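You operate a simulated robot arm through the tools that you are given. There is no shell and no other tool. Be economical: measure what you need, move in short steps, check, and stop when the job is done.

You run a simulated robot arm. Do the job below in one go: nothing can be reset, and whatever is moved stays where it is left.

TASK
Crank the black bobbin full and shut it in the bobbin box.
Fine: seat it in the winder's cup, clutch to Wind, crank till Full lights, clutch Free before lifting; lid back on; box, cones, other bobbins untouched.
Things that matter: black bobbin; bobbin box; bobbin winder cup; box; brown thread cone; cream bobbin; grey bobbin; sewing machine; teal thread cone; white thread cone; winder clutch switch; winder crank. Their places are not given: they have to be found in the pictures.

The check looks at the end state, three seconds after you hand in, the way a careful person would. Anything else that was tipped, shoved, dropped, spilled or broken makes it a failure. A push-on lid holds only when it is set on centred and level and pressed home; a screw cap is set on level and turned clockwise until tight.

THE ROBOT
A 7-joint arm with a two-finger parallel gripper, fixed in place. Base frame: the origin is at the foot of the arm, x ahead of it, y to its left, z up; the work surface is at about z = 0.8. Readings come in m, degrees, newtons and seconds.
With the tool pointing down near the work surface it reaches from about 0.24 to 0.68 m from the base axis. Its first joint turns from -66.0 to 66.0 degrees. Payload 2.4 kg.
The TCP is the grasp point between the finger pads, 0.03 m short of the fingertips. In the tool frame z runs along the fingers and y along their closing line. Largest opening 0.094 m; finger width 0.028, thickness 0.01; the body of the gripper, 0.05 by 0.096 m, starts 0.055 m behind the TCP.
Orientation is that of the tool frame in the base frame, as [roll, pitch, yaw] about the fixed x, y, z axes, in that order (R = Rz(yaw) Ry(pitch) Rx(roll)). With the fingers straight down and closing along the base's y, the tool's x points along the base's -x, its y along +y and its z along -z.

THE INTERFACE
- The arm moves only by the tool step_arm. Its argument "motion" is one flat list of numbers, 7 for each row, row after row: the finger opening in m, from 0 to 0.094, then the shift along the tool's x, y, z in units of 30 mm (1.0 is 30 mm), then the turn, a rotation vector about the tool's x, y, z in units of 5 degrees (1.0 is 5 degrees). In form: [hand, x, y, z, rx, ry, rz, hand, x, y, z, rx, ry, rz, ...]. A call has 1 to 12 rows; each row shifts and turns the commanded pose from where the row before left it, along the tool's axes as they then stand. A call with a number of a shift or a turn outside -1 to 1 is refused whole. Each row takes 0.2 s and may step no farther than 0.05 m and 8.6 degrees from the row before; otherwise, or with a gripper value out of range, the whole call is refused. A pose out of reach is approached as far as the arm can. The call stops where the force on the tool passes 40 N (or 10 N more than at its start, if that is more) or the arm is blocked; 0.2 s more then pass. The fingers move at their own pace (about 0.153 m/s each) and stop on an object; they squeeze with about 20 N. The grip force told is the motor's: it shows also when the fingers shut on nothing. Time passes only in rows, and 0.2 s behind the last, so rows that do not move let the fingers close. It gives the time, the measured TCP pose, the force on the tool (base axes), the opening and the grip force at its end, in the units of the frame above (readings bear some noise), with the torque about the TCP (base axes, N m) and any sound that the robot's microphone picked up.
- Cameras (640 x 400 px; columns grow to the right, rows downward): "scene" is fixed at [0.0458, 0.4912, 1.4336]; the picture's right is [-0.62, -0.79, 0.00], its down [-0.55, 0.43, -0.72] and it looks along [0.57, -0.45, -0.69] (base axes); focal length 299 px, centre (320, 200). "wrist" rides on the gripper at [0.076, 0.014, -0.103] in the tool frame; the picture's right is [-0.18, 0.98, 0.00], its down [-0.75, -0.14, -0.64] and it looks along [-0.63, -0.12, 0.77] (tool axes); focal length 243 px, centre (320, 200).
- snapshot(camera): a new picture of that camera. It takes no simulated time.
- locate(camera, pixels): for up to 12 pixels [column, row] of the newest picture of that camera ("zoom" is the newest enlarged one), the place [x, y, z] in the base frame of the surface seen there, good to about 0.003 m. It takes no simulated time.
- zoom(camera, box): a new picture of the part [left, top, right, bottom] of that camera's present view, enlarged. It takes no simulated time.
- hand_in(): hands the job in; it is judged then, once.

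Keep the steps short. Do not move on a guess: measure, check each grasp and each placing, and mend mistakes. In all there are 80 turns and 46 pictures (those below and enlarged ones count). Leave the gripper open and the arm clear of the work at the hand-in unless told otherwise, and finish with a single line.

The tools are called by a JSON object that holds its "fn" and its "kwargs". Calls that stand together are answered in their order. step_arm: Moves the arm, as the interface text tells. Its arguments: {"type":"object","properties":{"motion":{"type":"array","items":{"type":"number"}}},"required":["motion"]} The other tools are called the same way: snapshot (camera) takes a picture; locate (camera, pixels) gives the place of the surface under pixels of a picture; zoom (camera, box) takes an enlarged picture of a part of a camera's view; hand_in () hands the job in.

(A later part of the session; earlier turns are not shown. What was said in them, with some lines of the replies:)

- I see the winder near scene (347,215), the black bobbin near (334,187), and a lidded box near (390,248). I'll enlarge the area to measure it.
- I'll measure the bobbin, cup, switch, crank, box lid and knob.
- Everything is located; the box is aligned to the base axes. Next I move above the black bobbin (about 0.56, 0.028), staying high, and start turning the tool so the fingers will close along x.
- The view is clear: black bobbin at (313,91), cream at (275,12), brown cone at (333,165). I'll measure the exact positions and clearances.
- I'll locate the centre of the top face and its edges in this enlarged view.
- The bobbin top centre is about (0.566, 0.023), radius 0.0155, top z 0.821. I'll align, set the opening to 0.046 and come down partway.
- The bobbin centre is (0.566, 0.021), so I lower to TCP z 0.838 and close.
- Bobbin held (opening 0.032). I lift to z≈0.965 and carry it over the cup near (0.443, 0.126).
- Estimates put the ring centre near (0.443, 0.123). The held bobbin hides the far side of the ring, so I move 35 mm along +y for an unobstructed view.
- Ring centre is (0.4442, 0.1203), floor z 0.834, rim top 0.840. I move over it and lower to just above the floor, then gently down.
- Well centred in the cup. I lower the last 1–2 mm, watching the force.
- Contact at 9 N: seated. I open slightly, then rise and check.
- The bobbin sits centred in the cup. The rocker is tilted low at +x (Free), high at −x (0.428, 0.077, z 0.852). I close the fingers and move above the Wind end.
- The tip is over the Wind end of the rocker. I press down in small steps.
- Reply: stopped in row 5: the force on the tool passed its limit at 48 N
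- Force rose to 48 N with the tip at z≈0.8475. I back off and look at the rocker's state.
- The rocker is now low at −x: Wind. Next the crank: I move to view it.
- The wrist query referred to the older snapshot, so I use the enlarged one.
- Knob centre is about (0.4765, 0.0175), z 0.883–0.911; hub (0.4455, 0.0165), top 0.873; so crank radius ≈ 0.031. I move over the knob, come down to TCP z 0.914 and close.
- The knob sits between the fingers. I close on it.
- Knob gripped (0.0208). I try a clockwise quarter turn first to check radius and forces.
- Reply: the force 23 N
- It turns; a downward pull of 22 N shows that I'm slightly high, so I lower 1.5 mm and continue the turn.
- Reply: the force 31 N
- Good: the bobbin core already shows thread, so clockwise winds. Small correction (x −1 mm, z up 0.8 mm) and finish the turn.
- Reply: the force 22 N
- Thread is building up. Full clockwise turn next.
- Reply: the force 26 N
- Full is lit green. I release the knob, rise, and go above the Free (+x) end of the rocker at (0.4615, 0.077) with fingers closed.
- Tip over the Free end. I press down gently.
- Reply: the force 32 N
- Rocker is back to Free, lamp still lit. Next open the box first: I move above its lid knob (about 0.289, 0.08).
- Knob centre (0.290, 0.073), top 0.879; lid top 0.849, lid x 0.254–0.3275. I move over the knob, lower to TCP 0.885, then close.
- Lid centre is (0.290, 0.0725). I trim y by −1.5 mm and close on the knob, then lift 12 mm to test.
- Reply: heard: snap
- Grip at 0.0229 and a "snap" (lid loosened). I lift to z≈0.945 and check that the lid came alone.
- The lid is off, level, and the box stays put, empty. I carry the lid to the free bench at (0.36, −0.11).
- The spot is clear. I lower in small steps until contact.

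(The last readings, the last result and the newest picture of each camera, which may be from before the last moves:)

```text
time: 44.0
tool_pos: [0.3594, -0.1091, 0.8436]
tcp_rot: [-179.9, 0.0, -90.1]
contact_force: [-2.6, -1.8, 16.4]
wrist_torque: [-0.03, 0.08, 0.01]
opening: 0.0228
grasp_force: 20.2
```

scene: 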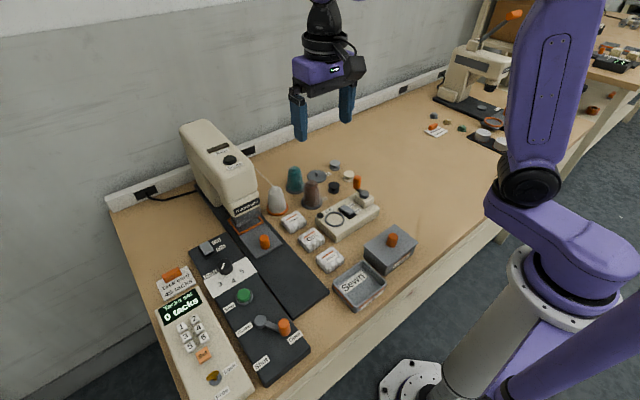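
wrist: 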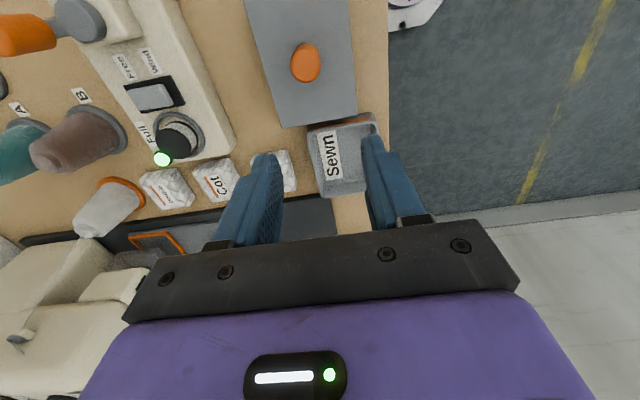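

Contact at 16 N: lid lies on the bench. I release, rise, and move above the bobbin.

{"fn": "step_arm", "kwargs": {"motion": [0.046, 0, 0, 0, 0, 0, 0, 0.046, 0, 0, 0, 0, 0, 0, 0.046, 0, 0, -1, 0, 0, 0, 0.046, 0, 0, -1, 0, 0, 0, 0.046, 0, 0, -1, 0, 0, 0, 0.046, 0, 0, -1, 0, 0, 0, 0.046, -1, -0.4, 0, 0, 0, 0, 0.046, -1, -0.4, 0, 0, 0, 0, 0.046, -1, -0.4, 0, 0, 0, 0, 0.046, -1, -0.4, 0, 0, 0, 0, 0.046, -1, -0.4, 0, 0, 0, 0, 0.046, -1, -0.4, 0, 0, 0, 0]}}

{"fn": "step_arm", "kwargs": {"motion": [0.046, -0.85, -0.22, 0, 0, 0, 0, 0.046, -0.84, -0.21, 0, 0, 0, 0, 0.046, 0, 0, 1, 0, 0, 0, 0.046, 0, 0, 0.6, 0, 0, 0, 0.046, 0, 0, 0, 0, 0, 0]}}

{"fn": "zoom", "kwargs": {"camera": "wrist", "box": [200, 50, 440, 200]}}

```text
time: 46.6
tool_pos: [0.431, 0.0712, 0.9629]
tcp_rot: [-179.9, 0.0, -90.1]
contact_force: [0.6, 0.6, -0.4]
wrist_torque: [0.01, -0.06, -0.01]
opening: 0.046
grasp_force: 0.0
```

```text
time: 47.8
tool_pos: [0.4426, 0.1201, 0.9149]
tcp_rot: [-179.8, 0.0, -90.0]
contact_force: [-0.1, -0.3, -0.5]
wrist_torque: [0.05, 0.01, -0.02]
opening: 0.046
grasp_force: 0.0
```

```text
2.67 times, centred on (320, 125) of wrist
```

zoom: 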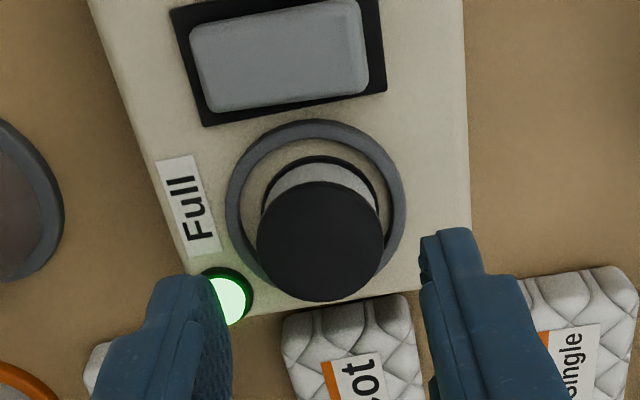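

The left finger passes near the lamp, so I check the lamp and bobbin centre.

{"fn": "locate", "kwargs": {"camera": "zoom", "pixels": [[235, 298], [246, 292], [230, 275], [320, 240], [262, 240], [379, 240], [320, 188], [320, 294]]}}

```text
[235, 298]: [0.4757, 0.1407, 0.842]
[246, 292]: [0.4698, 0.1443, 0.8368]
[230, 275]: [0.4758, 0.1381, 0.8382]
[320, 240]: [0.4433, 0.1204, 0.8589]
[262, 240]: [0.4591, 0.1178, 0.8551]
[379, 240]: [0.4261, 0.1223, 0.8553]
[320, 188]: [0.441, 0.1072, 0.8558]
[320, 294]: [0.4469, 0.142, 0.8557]
```

Clear if the tips stay above z 0.8445. I narrow to 0.042, lower to TCP 0.8745 and close.

{"fn": "step_arm", "kwargs": {"motion": [0.042, -0.03, -0.02, 0.7, 0, 0, 0, 0.042, 0, 0, 0.63, 0, 0, 0, 0.042, 0, 0, 0, 0, 0, 0, 0.0, 0, 0, 0, 0, 0, 0, 0.0, 0, 0, 0, 0, 0, 0, 0.0, 0, 0, 0, 0, 0, 0]}}

{"fn": "step_arm", "kwargs": {"motion": [0.0, 0, 0, -0.3, 0, 0, 0, 0.0, 0, 0, -0.7, 0, 0, 0, 0.0, 0, 0, -1, 0, 0, 0, 0.0, 0, 0, -1, 0, 0, 0, 0.0, 0, 0, 0, 0, 0, 0]}}

{"fn": "zoom", "kwargs": {"camera": "wrist", "box": [200, 50, 440, 200]}}

```text
time: 49.2
tool_pos: [0.4443, 0.1206, 0.8759]
tcp_rot: [-179.9, 0.1, -90.1]
contact_force: [0.3, -0.5, 0.3]
wrist_torque: [0.0, -0.01, -0.01]
opening: 0.0317
grasp_force: 20.2
```

```text
time: 50.4
tool_pos: [0.442, 0.1229, 0.965]
tcp_rot: [-179.9, 0.0, -90.1]
contact_force: [0.0, 0.3, -0.3]
wrist_torque: [-0.03, -0.01, 0.01]
opening: 0.032
grasp_force: 20.0
```

```text
2.67 times, centred on (320, 125) of wrist
```

zoom: 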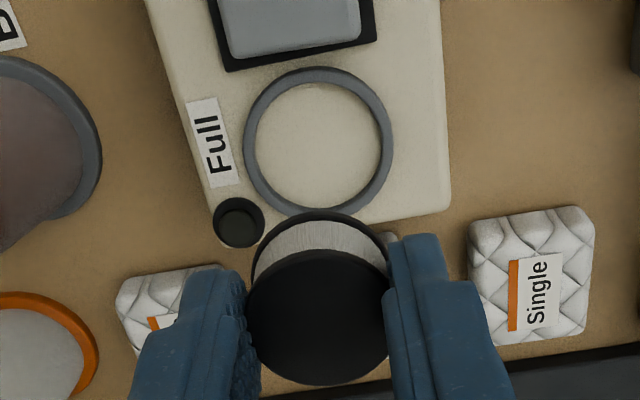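

The full bobbin is held. I carry it toward the box, stopping a little +y to see the opening.

{"fn": "step_arm", "kwargs": {"motion": [0.0, 0, 0.85, 0, 0, 0, 0, 0.0, 0, 0.85, 0, 0, 0, 0, 0.0, 0, 0.85, 0, 0, 0, 0, 0.0, 0, 0.85, 0, 0, 0, 0, 0.0, 0, 0.85, 0, 0, 0, 0, 0.0, 0, 0.82, 0, 0, 0, 0, 0.0, 0, 0, 0, 0, 0, 0]}}

{"fn": "zoom", "kwargs": {"camera": "wrist", "box": [200, 0, 440, 150]}}

```text
time: 52.0
tool_pos: [0.2916, 0.1219, 0.9644]
tcp_rot: [-179.9, -0.1, -90.2]
contact_force: [0.5, 1.5, 0.0]
wrist_torque: [0.02, -0.03, 0.03]
opening: 0.0318
grasp_force: 20.1
```

```text
2.67 times, centred on (320, 75) of wrist
```

zoom: 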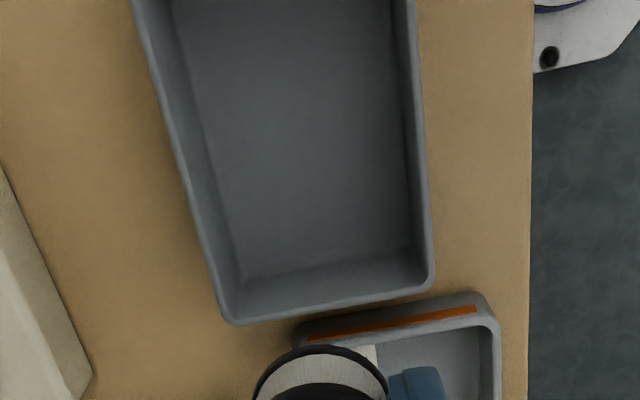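

{"fn": "locate", "kwargs": {"camera": "zoom", "pixels": [[190, 190], [424, 190], [330, 303], [300, 120], [220, 120], [395, 120], [320, 240], [228, 310], [431, 280], [150, 40], [410, 40]]}}

```text
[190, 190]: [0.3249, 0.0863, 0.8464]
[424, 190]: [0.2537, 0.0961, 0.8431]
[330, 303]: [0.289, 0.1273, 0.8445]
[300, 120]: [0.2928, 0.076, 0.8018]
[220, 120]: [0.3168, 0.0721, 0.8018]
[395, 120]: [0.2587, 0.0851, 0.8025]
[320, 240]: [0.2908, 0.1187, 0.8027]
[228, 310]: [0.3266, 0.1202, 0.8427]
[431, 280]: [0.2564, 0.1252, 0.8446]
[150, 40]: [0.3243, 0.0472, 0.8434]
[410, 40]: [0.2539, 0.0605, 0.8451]
```

Box inner width in x is only about 0.063, tight for opening fingers along x. I turn the tool 90° so the fingers open along the box's long side.

{"fn": "step_arm", "kwargs": {"motion": [0.0, 0.8, 0, 0, 0, 0, 1, 0.0, 0.8, 0, 0, 0, 0, 1, 0.0, 0, 0, 0, 0, 0, 1, 0.0, 0, 0, 0, 0, 0, 1, 0.0, 0, 0, 0, 0, 0, 1, 0.0, 0, 0, 0, 0, 0, 1, 0.0, 0, 0, 0, 0, 0, 1, 0.0, 0, 0, 0, 0, 0, 1, 0.0, 0, 0, 0, 0, 0, 1, 0.0, 0, 0, 0, 0, 0, 1, 0.0, 0, 0, 0, 0, 0, 1, 0.0, 0, 0, 0, 0, 0, 1]}}

{"fn": "step_arm", "kwargs": {"motion": [0.0, 0, 0, 0, 0, 0, 1, 0.0, 0, 0, 0, 0, 0, 1, 0.0, 0, 0, 0, 0, 0, 1, 0.0, 0, 0, 0, 0, 0, 1, 0.0, 0, 0, 0, 0, 0, 1, 0.0, 0, 0, 0, 0, 0, 0.97, 0.0, 0, 0, 0, 0, 0, 0]}}

```text
time: 54.6
tool_pos: [0.2885, 0.0738, 0.9648]
tcp_rot: [-179.9, 0.1, -150.3]
contact_force: [0.0, 0.5, -0.6]
wrist_torque: [0.0, 0.02, -0.04]
opening: 0.0318
grasp_force: 20.5
```

```text
time: 56.2
tool_pos: [0.29, 0.0741, 0.9645]
tcp_rot: [180.0, 0.1, -179.9]
contact_force: [-0.8, 0.3, 0.0]
wrist_torque: [0.02, 0.02, 0.0]
opening: 0.0317
grasp_force: 19.8
```

Over the box centre (0.290, 0.074), yaw 180. I lower into the box, last part slowly.

{"fn": "step_arm", "kwargs": {"motion": [0.0, 0, 0, 1, 0, 0, 0, 0.0, 0, 0, 1, 0, 0, 0, 0.0, 0, 0, 1, 0, 0, 0, 0.0, 0, 0, 0.8, 0, 0, 0, 0.0, 0, 0, 0.1, 0, 0, 0, 0.0, 0, 0, 0, 0, 0, 0]}}

{"fn": "step_arm", "kwargs": {"motion": [0.0, 0, 0, 0.05, 0, 0, 0, 0.0, 0, 0, 0.05, 0, 0, 0, 0.0, 0, 0, 0, 0, 0, 0]}}

```text
time: 57.6
tool_pos: [0.2886, 0.074, 0.8484]
tcp_rot: [180.0, 0.2, -180.0]
contact_force: [-0.4, 0.4, -0.6]
wrist_torque: [0.04, -0.01, -0.02]
opening: 0.0318
grasp_force: 19.8
```

```text
time: 58.4
tool_pos: [0.2891, 0.0748, 0.8452]
tcp_rot: [179.9, 0.1, 180.0]
contact_force: [-0.5, 0.8, 0.1]
wrist_torque: [-0.01, 0.02, -0.01]
opening: 0.0318
grasp_force: 20.5
```

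{"fn": "step_arm", "kwargs": {"motion": [0.0, 0, 0, 0.05, 0, 0, 0, 0.0, 0, 0, 0.05, 0, 0, 0, 0.0, 0, 0, 0, 0, 0, 0]}}

```text
time: 59.2
tool_pos: [0.2891, 0.0752, 0.8423]
tcp_rot: [179.9, 0.1, 179.9]
contact_force: [0.5, 3.1, 9.1]
wrist_torque: [0.18, 0.01, 0.02]
opening: 0.032
grasp_force: 20.0
```

Contact at 9 N: the bobbin stands on the floor. I open, rise and look.

{"fn": "step_arm", "kwargs": {"motion": [0.05, 0, 0, 0, 0, 0, 0, 0.05, 0, 0, 0, 0, 0, 0, 0.05, 0, 0, -0.5, 0, 0, 0, 0.05, 0, 0, -1, 0, 0, 0, 0.05, 0, 0, -1, 0, 0, 0, 0.05, 0, 0, -1, 0, 0, 0, 0.05, 0, 0, -1, 0, 0, 0]}}

{"fn": "zoom", "kwargs": {"camera": "wrist", "box": [200, 0, 440, 150]}}

```text
time: 60.8
tool_pos: [0.2898, 0.0739, 0.9764]
tcp_rot: [180.0, 0.1, -180.0]
contact_force: [-0.4, 0.2, -0.3]
wrist_torque: [0.01, 0.0, 0.01]
opening: 0.0498
grasp_force: 0.0
```

```text
2.67 times, centred on (320, 75) of wrist
```

zoom: 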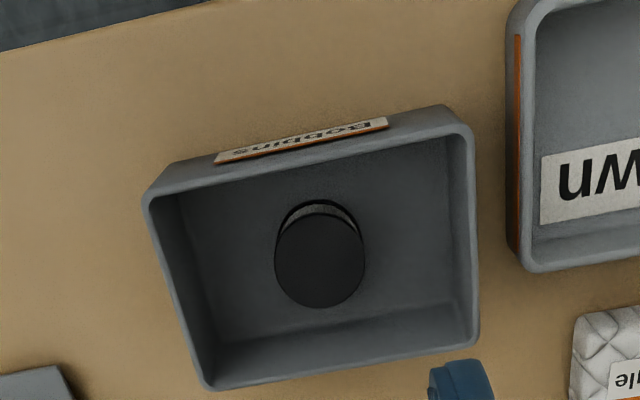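

The bobbin stands upright in the box. I measure the rim exactly for centring the lid.

{"fn": "locate", "kwargs": {"camera": "zoom", "pixels": [[310, 157], [345, 363], [180, 285], [475, 240], [152, 200], [210, 385], [470, 150], [475, 340], [240, 172], [400, 138]]}}

```text
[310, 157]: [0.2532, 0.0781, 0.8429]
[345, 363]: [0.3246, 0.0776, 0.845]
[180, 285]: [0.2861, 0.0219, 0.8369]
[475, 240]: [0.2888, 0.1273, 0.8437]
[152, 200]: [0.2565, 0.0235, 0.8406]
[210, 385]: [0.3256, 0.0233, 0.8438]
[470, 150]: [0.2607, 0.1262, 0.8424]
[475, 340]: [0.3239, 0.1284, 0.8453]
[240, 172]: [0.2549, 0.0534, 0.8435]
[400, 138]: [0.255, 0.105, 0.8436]
```

Rim centre about (0.289, 0.075). To put the lid back exactly where it was, I'll regrip it in the same way (yaw −90). I rotate back now.

{"fn": "step_arm", "kwargs": {"motion": [0.05, 0, 0, 0, 0, 0, -1, 0.05, 0, 0, 0, 0, 0, -1, 0.05, 0, 0, 0, 0, 0, -1, 0.05, 0, 0, 0, 0, 0, -1, 0.05, 0, 0, 0, 0, 0, -1, 0.05, 0, 0, 0, 0, 0, -1, 0.05, 0, 0, 0, 0, 0, -1, 0.05, 0, 0, 0, 0, 0, -1, 0.05, 0, 0, 0, 0, 0, -1, 0.05, 0, 0, 0, 0, 0, -1, 0.05, 0, 0, 0, 0, 0, -1, 0.05, 0, 0, 0, 0, 0, -1]}}

{"fn": "step_arm", "kwargs": {"motion": [0.05, 0, 0, 0, 0, 0, -1, 0.05, 0, 0, 0, 0, 0, -1, 0.05, 0, 0, 0, 0, 0, -1, 0.05, 0, 0, 0, 0, 0, -1, 0.05, 0, 0, 0, 0, 0, -1, 0.05, 0, 0, 0, 0, 0, -1, 0.05, 1, -0.35, 0, 0, 0, 0, 0.05, 1, -0.35, 0, 0, 0, 0, 0.05, 1, -0.35, 0, 0, 0, 0, 0.05, 1, -0.35, 0, 0, 0, 0, 0.05, 0.9, -0.4, 0, 0, 0, 0, 0.05, 0, 0, 0, 0, 0, 0]}}

{"fn": "zoom", "kwargs": {"camera": "wrist", "box": [200, 0, 440, 150]}}

```text
time: 63.4
tool_pos: [0.2894, 0.0745, 0.9772]
tcp_rot: [-179.9, 0.2, -119.9]
contact_force: [-0.3, -0.6, -0.2]
wrist_torque: [0.01, 0.0, 0.05]
opening: 0.0499
grasp_force: 0.1
```

```text
time: 66.0
tool_pos: [0.3451, -0.0719, 0.9772]
tcp_rot: [-179.8, 0.0, -90.0]
contact_force: [-0.8, -0.1, -0.3]
wrist_torque: [-0.01, -0.01, 0.02]
opening: 0.0502
grasp_force: 0.1
```

```text
2.67 times, centred on (320, 75) of wrist
```

zoom: 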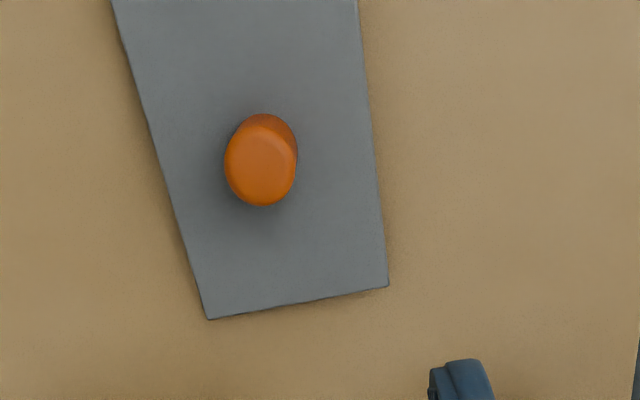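

The lid lies as I left it. I move to the release point (0.3594, −0.1091), lower to z 0.844 and check alignment.

{"fn": "step_arm", "kwargs": {"motion": [0.05, 0.62, -0.24, 0, 0, 0, 0, 0.05, 0.62, -0.24, 0, 0, 0, 0, 0.05, 0, 0, 1, 0, 0, 0, 0.05, 0, 0, 1, 0, 0, 0, 0.05, 0, 0, 1, 0, 0, 0, 0.05, 0, 0, 0.9, 0, 0, 0, 0.05, 0, 0, 0.5, 0, 0, 0, 0.05, 0, 0, 0, 0, 0, 0]}}

```text
time: 67.8
tool_pos: [0.3587, -0.1102, 0.8446]
tcp_rot: [-179.9, 0.0, -90.1]
contact_force: [0.6, -0.1, 0.2]
wrist_torque: [-0.02, 0.01, -0.02]
opening: 0.0499
grasp_force: 0.0
```

At the right spot. I close on the knob and lift.

{"fn": "step_arm", "kwargs": {"motion": [0.0, -0.02, 0, 0, 0, 0, 0, 0.0, 0, 0, 0, 0, 0, 0, 0.0, 0, 0, 0, 0, 0, 0]}}

{"fn": "step_arm", "kwargs": {"motion": [0.0, 0, 0, -0.5, 0, 0, 0, 0.0, 0, 0, -1, 0, 0, 0, 0.0, 0, 0, -1, 0, 0, 0, 0.0, 0, 0, -1, 0, 0, 0, 0.0, -0.9, 0.34, 0, 0, 0, 0, 0.0, -0.9, 0.34, 0, 0, 0, 0, 0.0, -0.9, 0.34, 0, 0, 0, 0, 0.0, -0.9, 0.34, 0, 0, 0, 0, 0.0, -0.9, 0.34, 0, 0, 0, 0, 0.0, -0.9, 0.34, 0, 0, 0, 0, 0.0, -0.6, 0.2, 0, 0, 0, 0, 0.0, 0, 0, 0, 0, 0, 0]}}

{"fn": "zoom", "kwargs": {"camera": "scene", "box": [300, 140, 492, 260]}}

```text
time: 68.6
tool_pos: [0.3593, -0.1095, 0.8451]
tcp_rot: [-180.0, 0.0, -89.9]
contact_force: [0.0, 0.0, 0.2]
wrist_torque: [-0.05, -0.04, 0.02]
opening: 0.0225
grasp_force: 19.7
```

```text
time: 71.2
tool_pos: [0.2903, 0.0706, 0.9499]
tcp_rot: [-180.0, 0.1, -90.0]
contact_force: [0.7, -0.9, -0.5]
wrist_torque: [0.02, 0.01, -0.03]
opening: 0.0228
grasp_force: 20.0
```

```text
3.33 times, centred on (396, 200) of scene
```

zoom: 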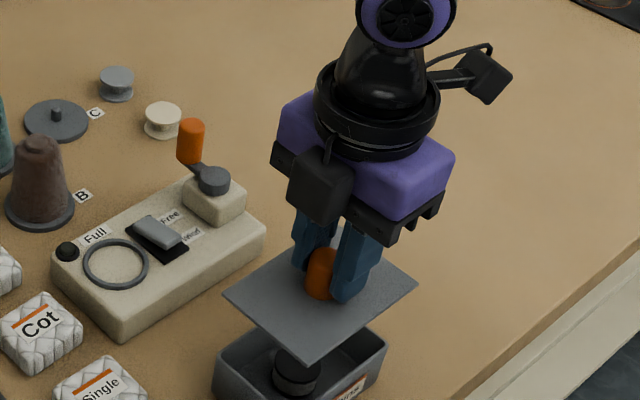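

Lid level above the box. I trim y +2 mm and lower to about 8 mm above seating, then check.

{"fn": "step_arm", "kwargs": {"motion": [0.0, -0.06, -0.01, 0, 0, 0, 0, 0.0, 0, 0, 1, 0, 0, 0, 0.0, 0, 0, 0.75, 0, 0, 0, 0.0, 0, 0, 0, 0, 0, 0]}}

{"fn": "zoom", "kwargs": {"camera": "wrist", "box": [200, 0, 440, 200]}}

{"fn": "zoom", "kwargs": {"camera": "scene", "box": [350, 210, 430, 280]}}

```text
time: 72.2
tool_pos: [0.2898, 0.0704, 0.8966]
tcp_rot: [-179.9, 0.0, -90.0]
contact_force: [-0.1, 0.7, -0.7]
wrist_torque: [0.0, -0.02, -0.01]
opening: 0.0231
grasp_force: 19.7
```

```text
2.00 times, centred on (320, 100) of wrist
```

zoom: 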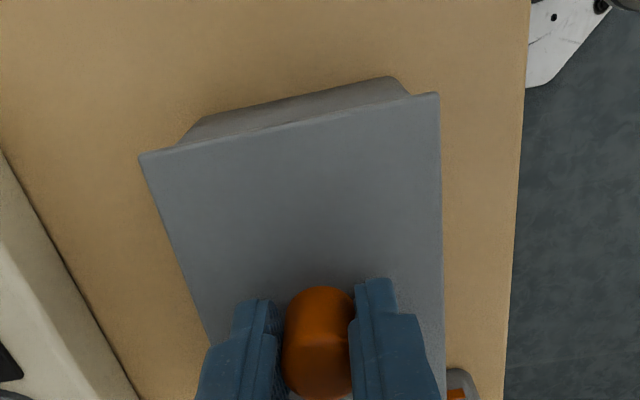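

```text
5.71 times, centred on (390, 245) of scene
```

zoom: 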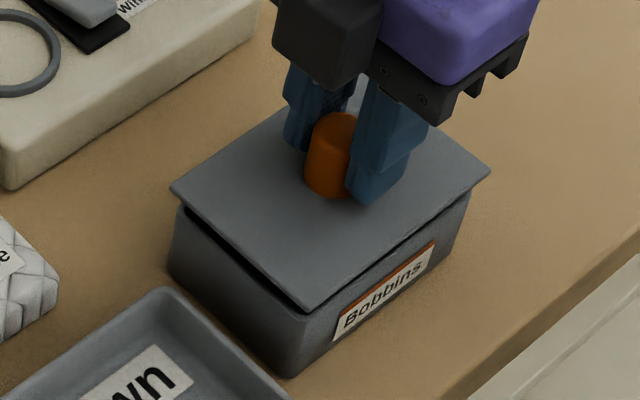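

Looks centred, though y reads 0.0704 versus 0.0725. I take another reading with a still row, after a +1 mm trim.

{"fn": "step_arm", "kwargs": {"motion": [0.0, -0.035, -0.01, 0, 0, 0, 0, 0.0, 0, 0, 0, 0, 0, 0, 0.0, 0, 0, 0, 0, 0, 0]}}

{"fn": "step_arm", "kwargs": {"motion": [0.0, 0, 0, 0, 0, 0, 0]}}

{"fn": "step_arm", "kwargs": {"motion": [0.0, 0, 0, 0, 0, 0, 0]}}

```text
time: 73.0
tool_pos: [0.2901, 0.0737, 0.8955]
tcp_rot: [-179.8, 0.1, -90.0]
contact_force: [-0.3, -0.1, -0.5]
wrist_torque: [0.04, -0.01, 0.03]
opening: 0.0226
grasp_force: 19.7
```

```text
time: 73.4
tool_pos: [0.2899, 0.0712, 0.8956]
tcp_rot: [-179.8, 0.0, -90.0]
contact_force: [-0.1, -0.2, -0.6]
wrist_torque: [-0.01, 0.02, 0.0]
opening: 0.0228
grasp_force: 20.3
```

```text
time: 73.8
tool_pos: [0.2901, 0.0737, 0.8963]
tcp_rot: [-179.9, 0.0, -89.9]
contact_force: [0.1, 0.8, 0.0]
wrist_torque: [0.02, 0.01, 0.02]
opening: 0.0228
grasp_force: 19.8
```

Average (0.290, 0.0729) against the original (0.2908, 0.0722). Half-millimetre trim, then down in small steps.

{"fn": "step_arm", "kwargs": {"motion": [0.0, 0.02, -0.025, 0.1, 0, 0, 0, 0.0, 0, 0, 0.1, 0, 0, 0, 0.0, 0, 0, 0.07, 0, 0, 0, 0.0, 0, 0, 0, 0, 0, 0]}}

{"fn": "step_arm", "kwargs": {"motion": [0.0, 0, 0, 0.05, 0, 0, 0, 0.0, 0, 0, 0.05, 0, 0, 0, 0.0, 0, 0, 0, 0, 0, 0]}}

```text
time: 74.8
tool_pos: [0.2922, 0.0732, 0.8894]
tcp_rot: [-179.8, -0.1, -90.0]
contact_force: [0.1, 0.5, -1.7]
wrist_torque: [0.0, -0.01, 0.0]
opening: 0.0227
grasp_force: 19.7
```

```text
time: 75.6
tool_pos: [0.292, 0.0733, 0.8863]
tcp_rot: [-179.9, 0.1, -90.0]
contact_force: [0.5, 0.8, -1.0]
wrist_torque: [0.02, 0.04, 0.0]
opening: 0.0227
grasp_force: 20.0
```

{"fn": "step_arm", "kwargs": {"motion": [0.0, 0, 0, 0.04, 0, 0, 0, 0.0, 0, 0, 0.04, 0, 0, 0, 0.0, 0, 0, 0.04, 0, 0, 0, 0.0, 0, 0, 0, 0, 0, 0]}}

```text
time: 76.6
tool_pos: [0.2913, 0.0738, 0.8834]
tcp_rot: [-179.9, 0.1, -90.0]
contact_force: [-0.6, -1.7, 17.7]
wrist_torque: [-0.02, 0.01, 0.02]
opening: 0.0227
grasp_force: 20.1
```

Contact at 18 N. I press further for the home position (listening for a snap).

{"fn": "step_arm", "kwargs": {"motion": [0.0, 0, 0, 0.05, 0, 0, 0, 0.0, 0, 0, 0.05, 0, 0, 0, 0.0, 0, 0, 0.05, 0, 0, 0, 0.0, 0, 0, 0.05, 0, 0, 0, 0.0, 0, 0, 0, 0, 0, 0]}}

{"fn": "zoom", "kwargs": {"camera": "scene", "box": [350, 210, 430, 280]}}

```text
time: 77.2
tool_pos: [0.2927, 0.0728, 0.8814]
tcp_rot: [-179.8, 0.1, -90.0]
contact_force: [-1.3, -2.6, 12.5]
wrist_torque: [0.14, 0.05, 0.0]
opening: 0.0229
grasp_force: 20.3
stopped in row 3: the force on the tool passed its limit at 50 N (the readings are from after the stop); the commanded pose is now the measured one
```

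```text
5.71 times, centred on (390, 245) of scene
```

zoom: 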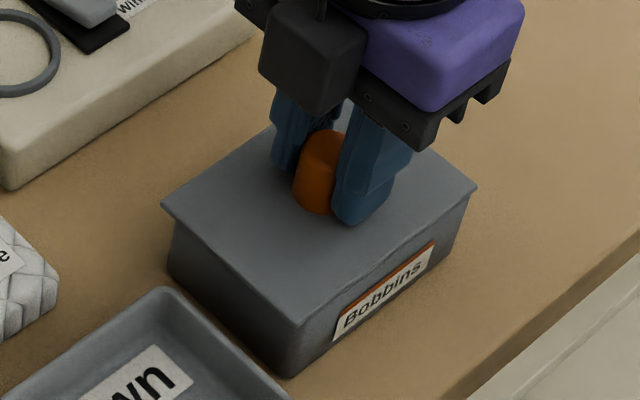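

The lid looks down all round, but I heard no snap. I release and rise, then press the knob top centrally with closed fingertips.

{"fn": "step_arm", "kwargs": {"motion": [0.05, 0, 0, 0, 0, 0, 0, 0.05, 0, 0, 0, 0, 0, 0, 0.05, 0, 0, -1, 0, 0, 0, 0.05, 0, 0, -1, 0, 0, 0, 0.0, 0, 0, 0, 0, 0, 0, 0.0, 0, 0, 0, 0, 0, 0, 0.0, 0, 0, 0, 0, 0, 0]}}

{"fn": "zoom", "kwargs": {"camera": "wrist", "box": [200, 0, 440, 200]}}

```text
time: 78.8
tool_pos: [0.291, 0.0725, 0.9414]
tcp_rot: [-179.8, 0.1, -90.0]
contact_force: [0.2, -0.3, -0.1]
wrist_torque: [0.0, 0.0, 0.02]
opening: 0.0
grasp_force: 19.9
heard: snap
```

```text
2.00 times, centred on (320, 100) of wrist
```

zoom: 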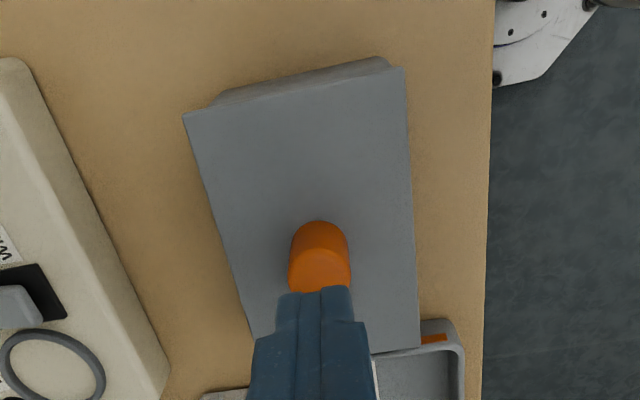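

A snap was heard on release. I check lid height and level.

{"fn": "locate", "kwargs": {"camera": "zoom", "pixels": [[195, 122], [400, 78], [255, 330], [408, 335], [300, 170], [320, 265], [240, 220], [395, 220], [300, 98]]}}

```text
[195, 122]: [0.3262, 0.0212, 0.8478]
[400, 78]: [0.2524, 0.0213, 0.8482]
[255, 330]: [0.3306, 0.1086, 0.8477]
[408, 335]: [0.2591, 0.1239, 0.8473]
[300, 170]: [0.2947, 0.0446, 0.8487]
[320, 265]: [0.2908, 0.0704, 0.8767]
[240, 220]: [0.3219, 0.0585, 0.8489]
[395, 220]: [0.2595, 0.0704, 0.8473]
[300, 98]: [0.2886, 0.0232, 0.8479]
```

Lid is level at z 0.848, exactly as at the start. I retreat with the gripper open and take a final look.

{"fn": "step_arm", "kwargs": {"motion": [0.05, 0, 0, -1, 0, 0, 0, 0.08, 0, 0, -1, 0, 0, 0, 0.09, 0, 0, -1, 0, 0, 0, 0.09, 0, 0, -1, 0, 0, 0, 0.09, 0.9, 0, -1, 0, 0, 0, 0.09, 0.9, -0.3, -0.5, 0, 0, 0, 0.09, 0.9, -0.3, 0, 0, 0, 0, 0.09, 0.9, -0.3, 0, 0, 0, 0, 0.09, 0, 0, 0, 0, 0, 0]}}

{"fn": "snapshot", "kwargs": {"camera": "scene"}}

{"fn": "zoom", "kwargs": {"camera": "scene", "box": [250, 150, 442, 290]}}

```text
time: 80.8
tool_pos: [0.3195, -0.0355, 1.1061]
tcp_rot: [-179.8, 0.1, -90.1]
contact_force: [-0.9, 0.4, -0.6]
wrist_torque: [0.0, -0.01, -0.01]
opening: 0.0901
grasp_force: 0.0
```

```text
6 pictures are left
```

scene: 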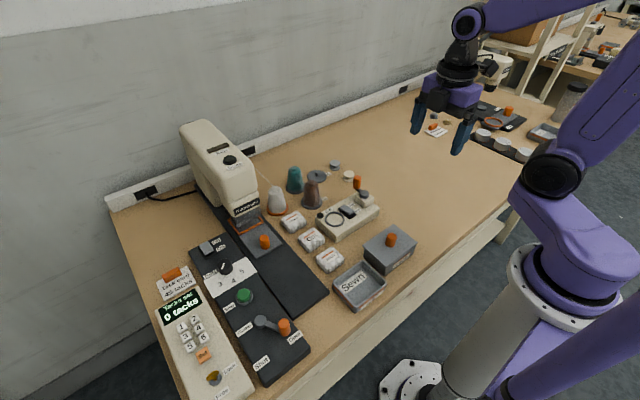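

```text
2.86 times, centred on (346, 220) of scene
```

zoom: 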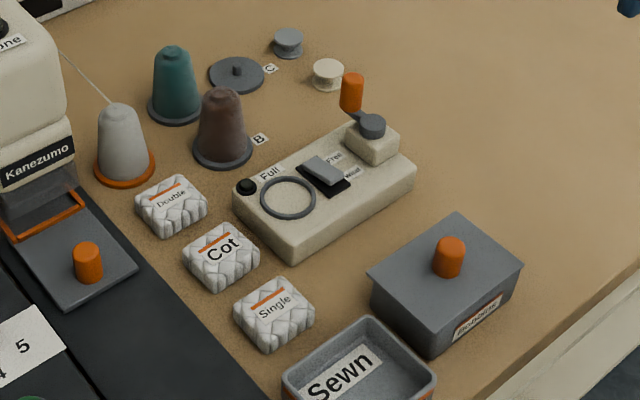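

Everything stands in its original place, the lid is seated, the clutch is at Free, and the arm is clear with the gripper open. I hand in.

{"fn": "hand_in", "kwargs": {}}

```text
The job is handed in.
```

The black bobbin was cranked until Full lit, the clutch was set back to Free before lifting, and the bobbin now stands in the bobbin box with the lid pressed on level; the cones and other bobbins were not touched.
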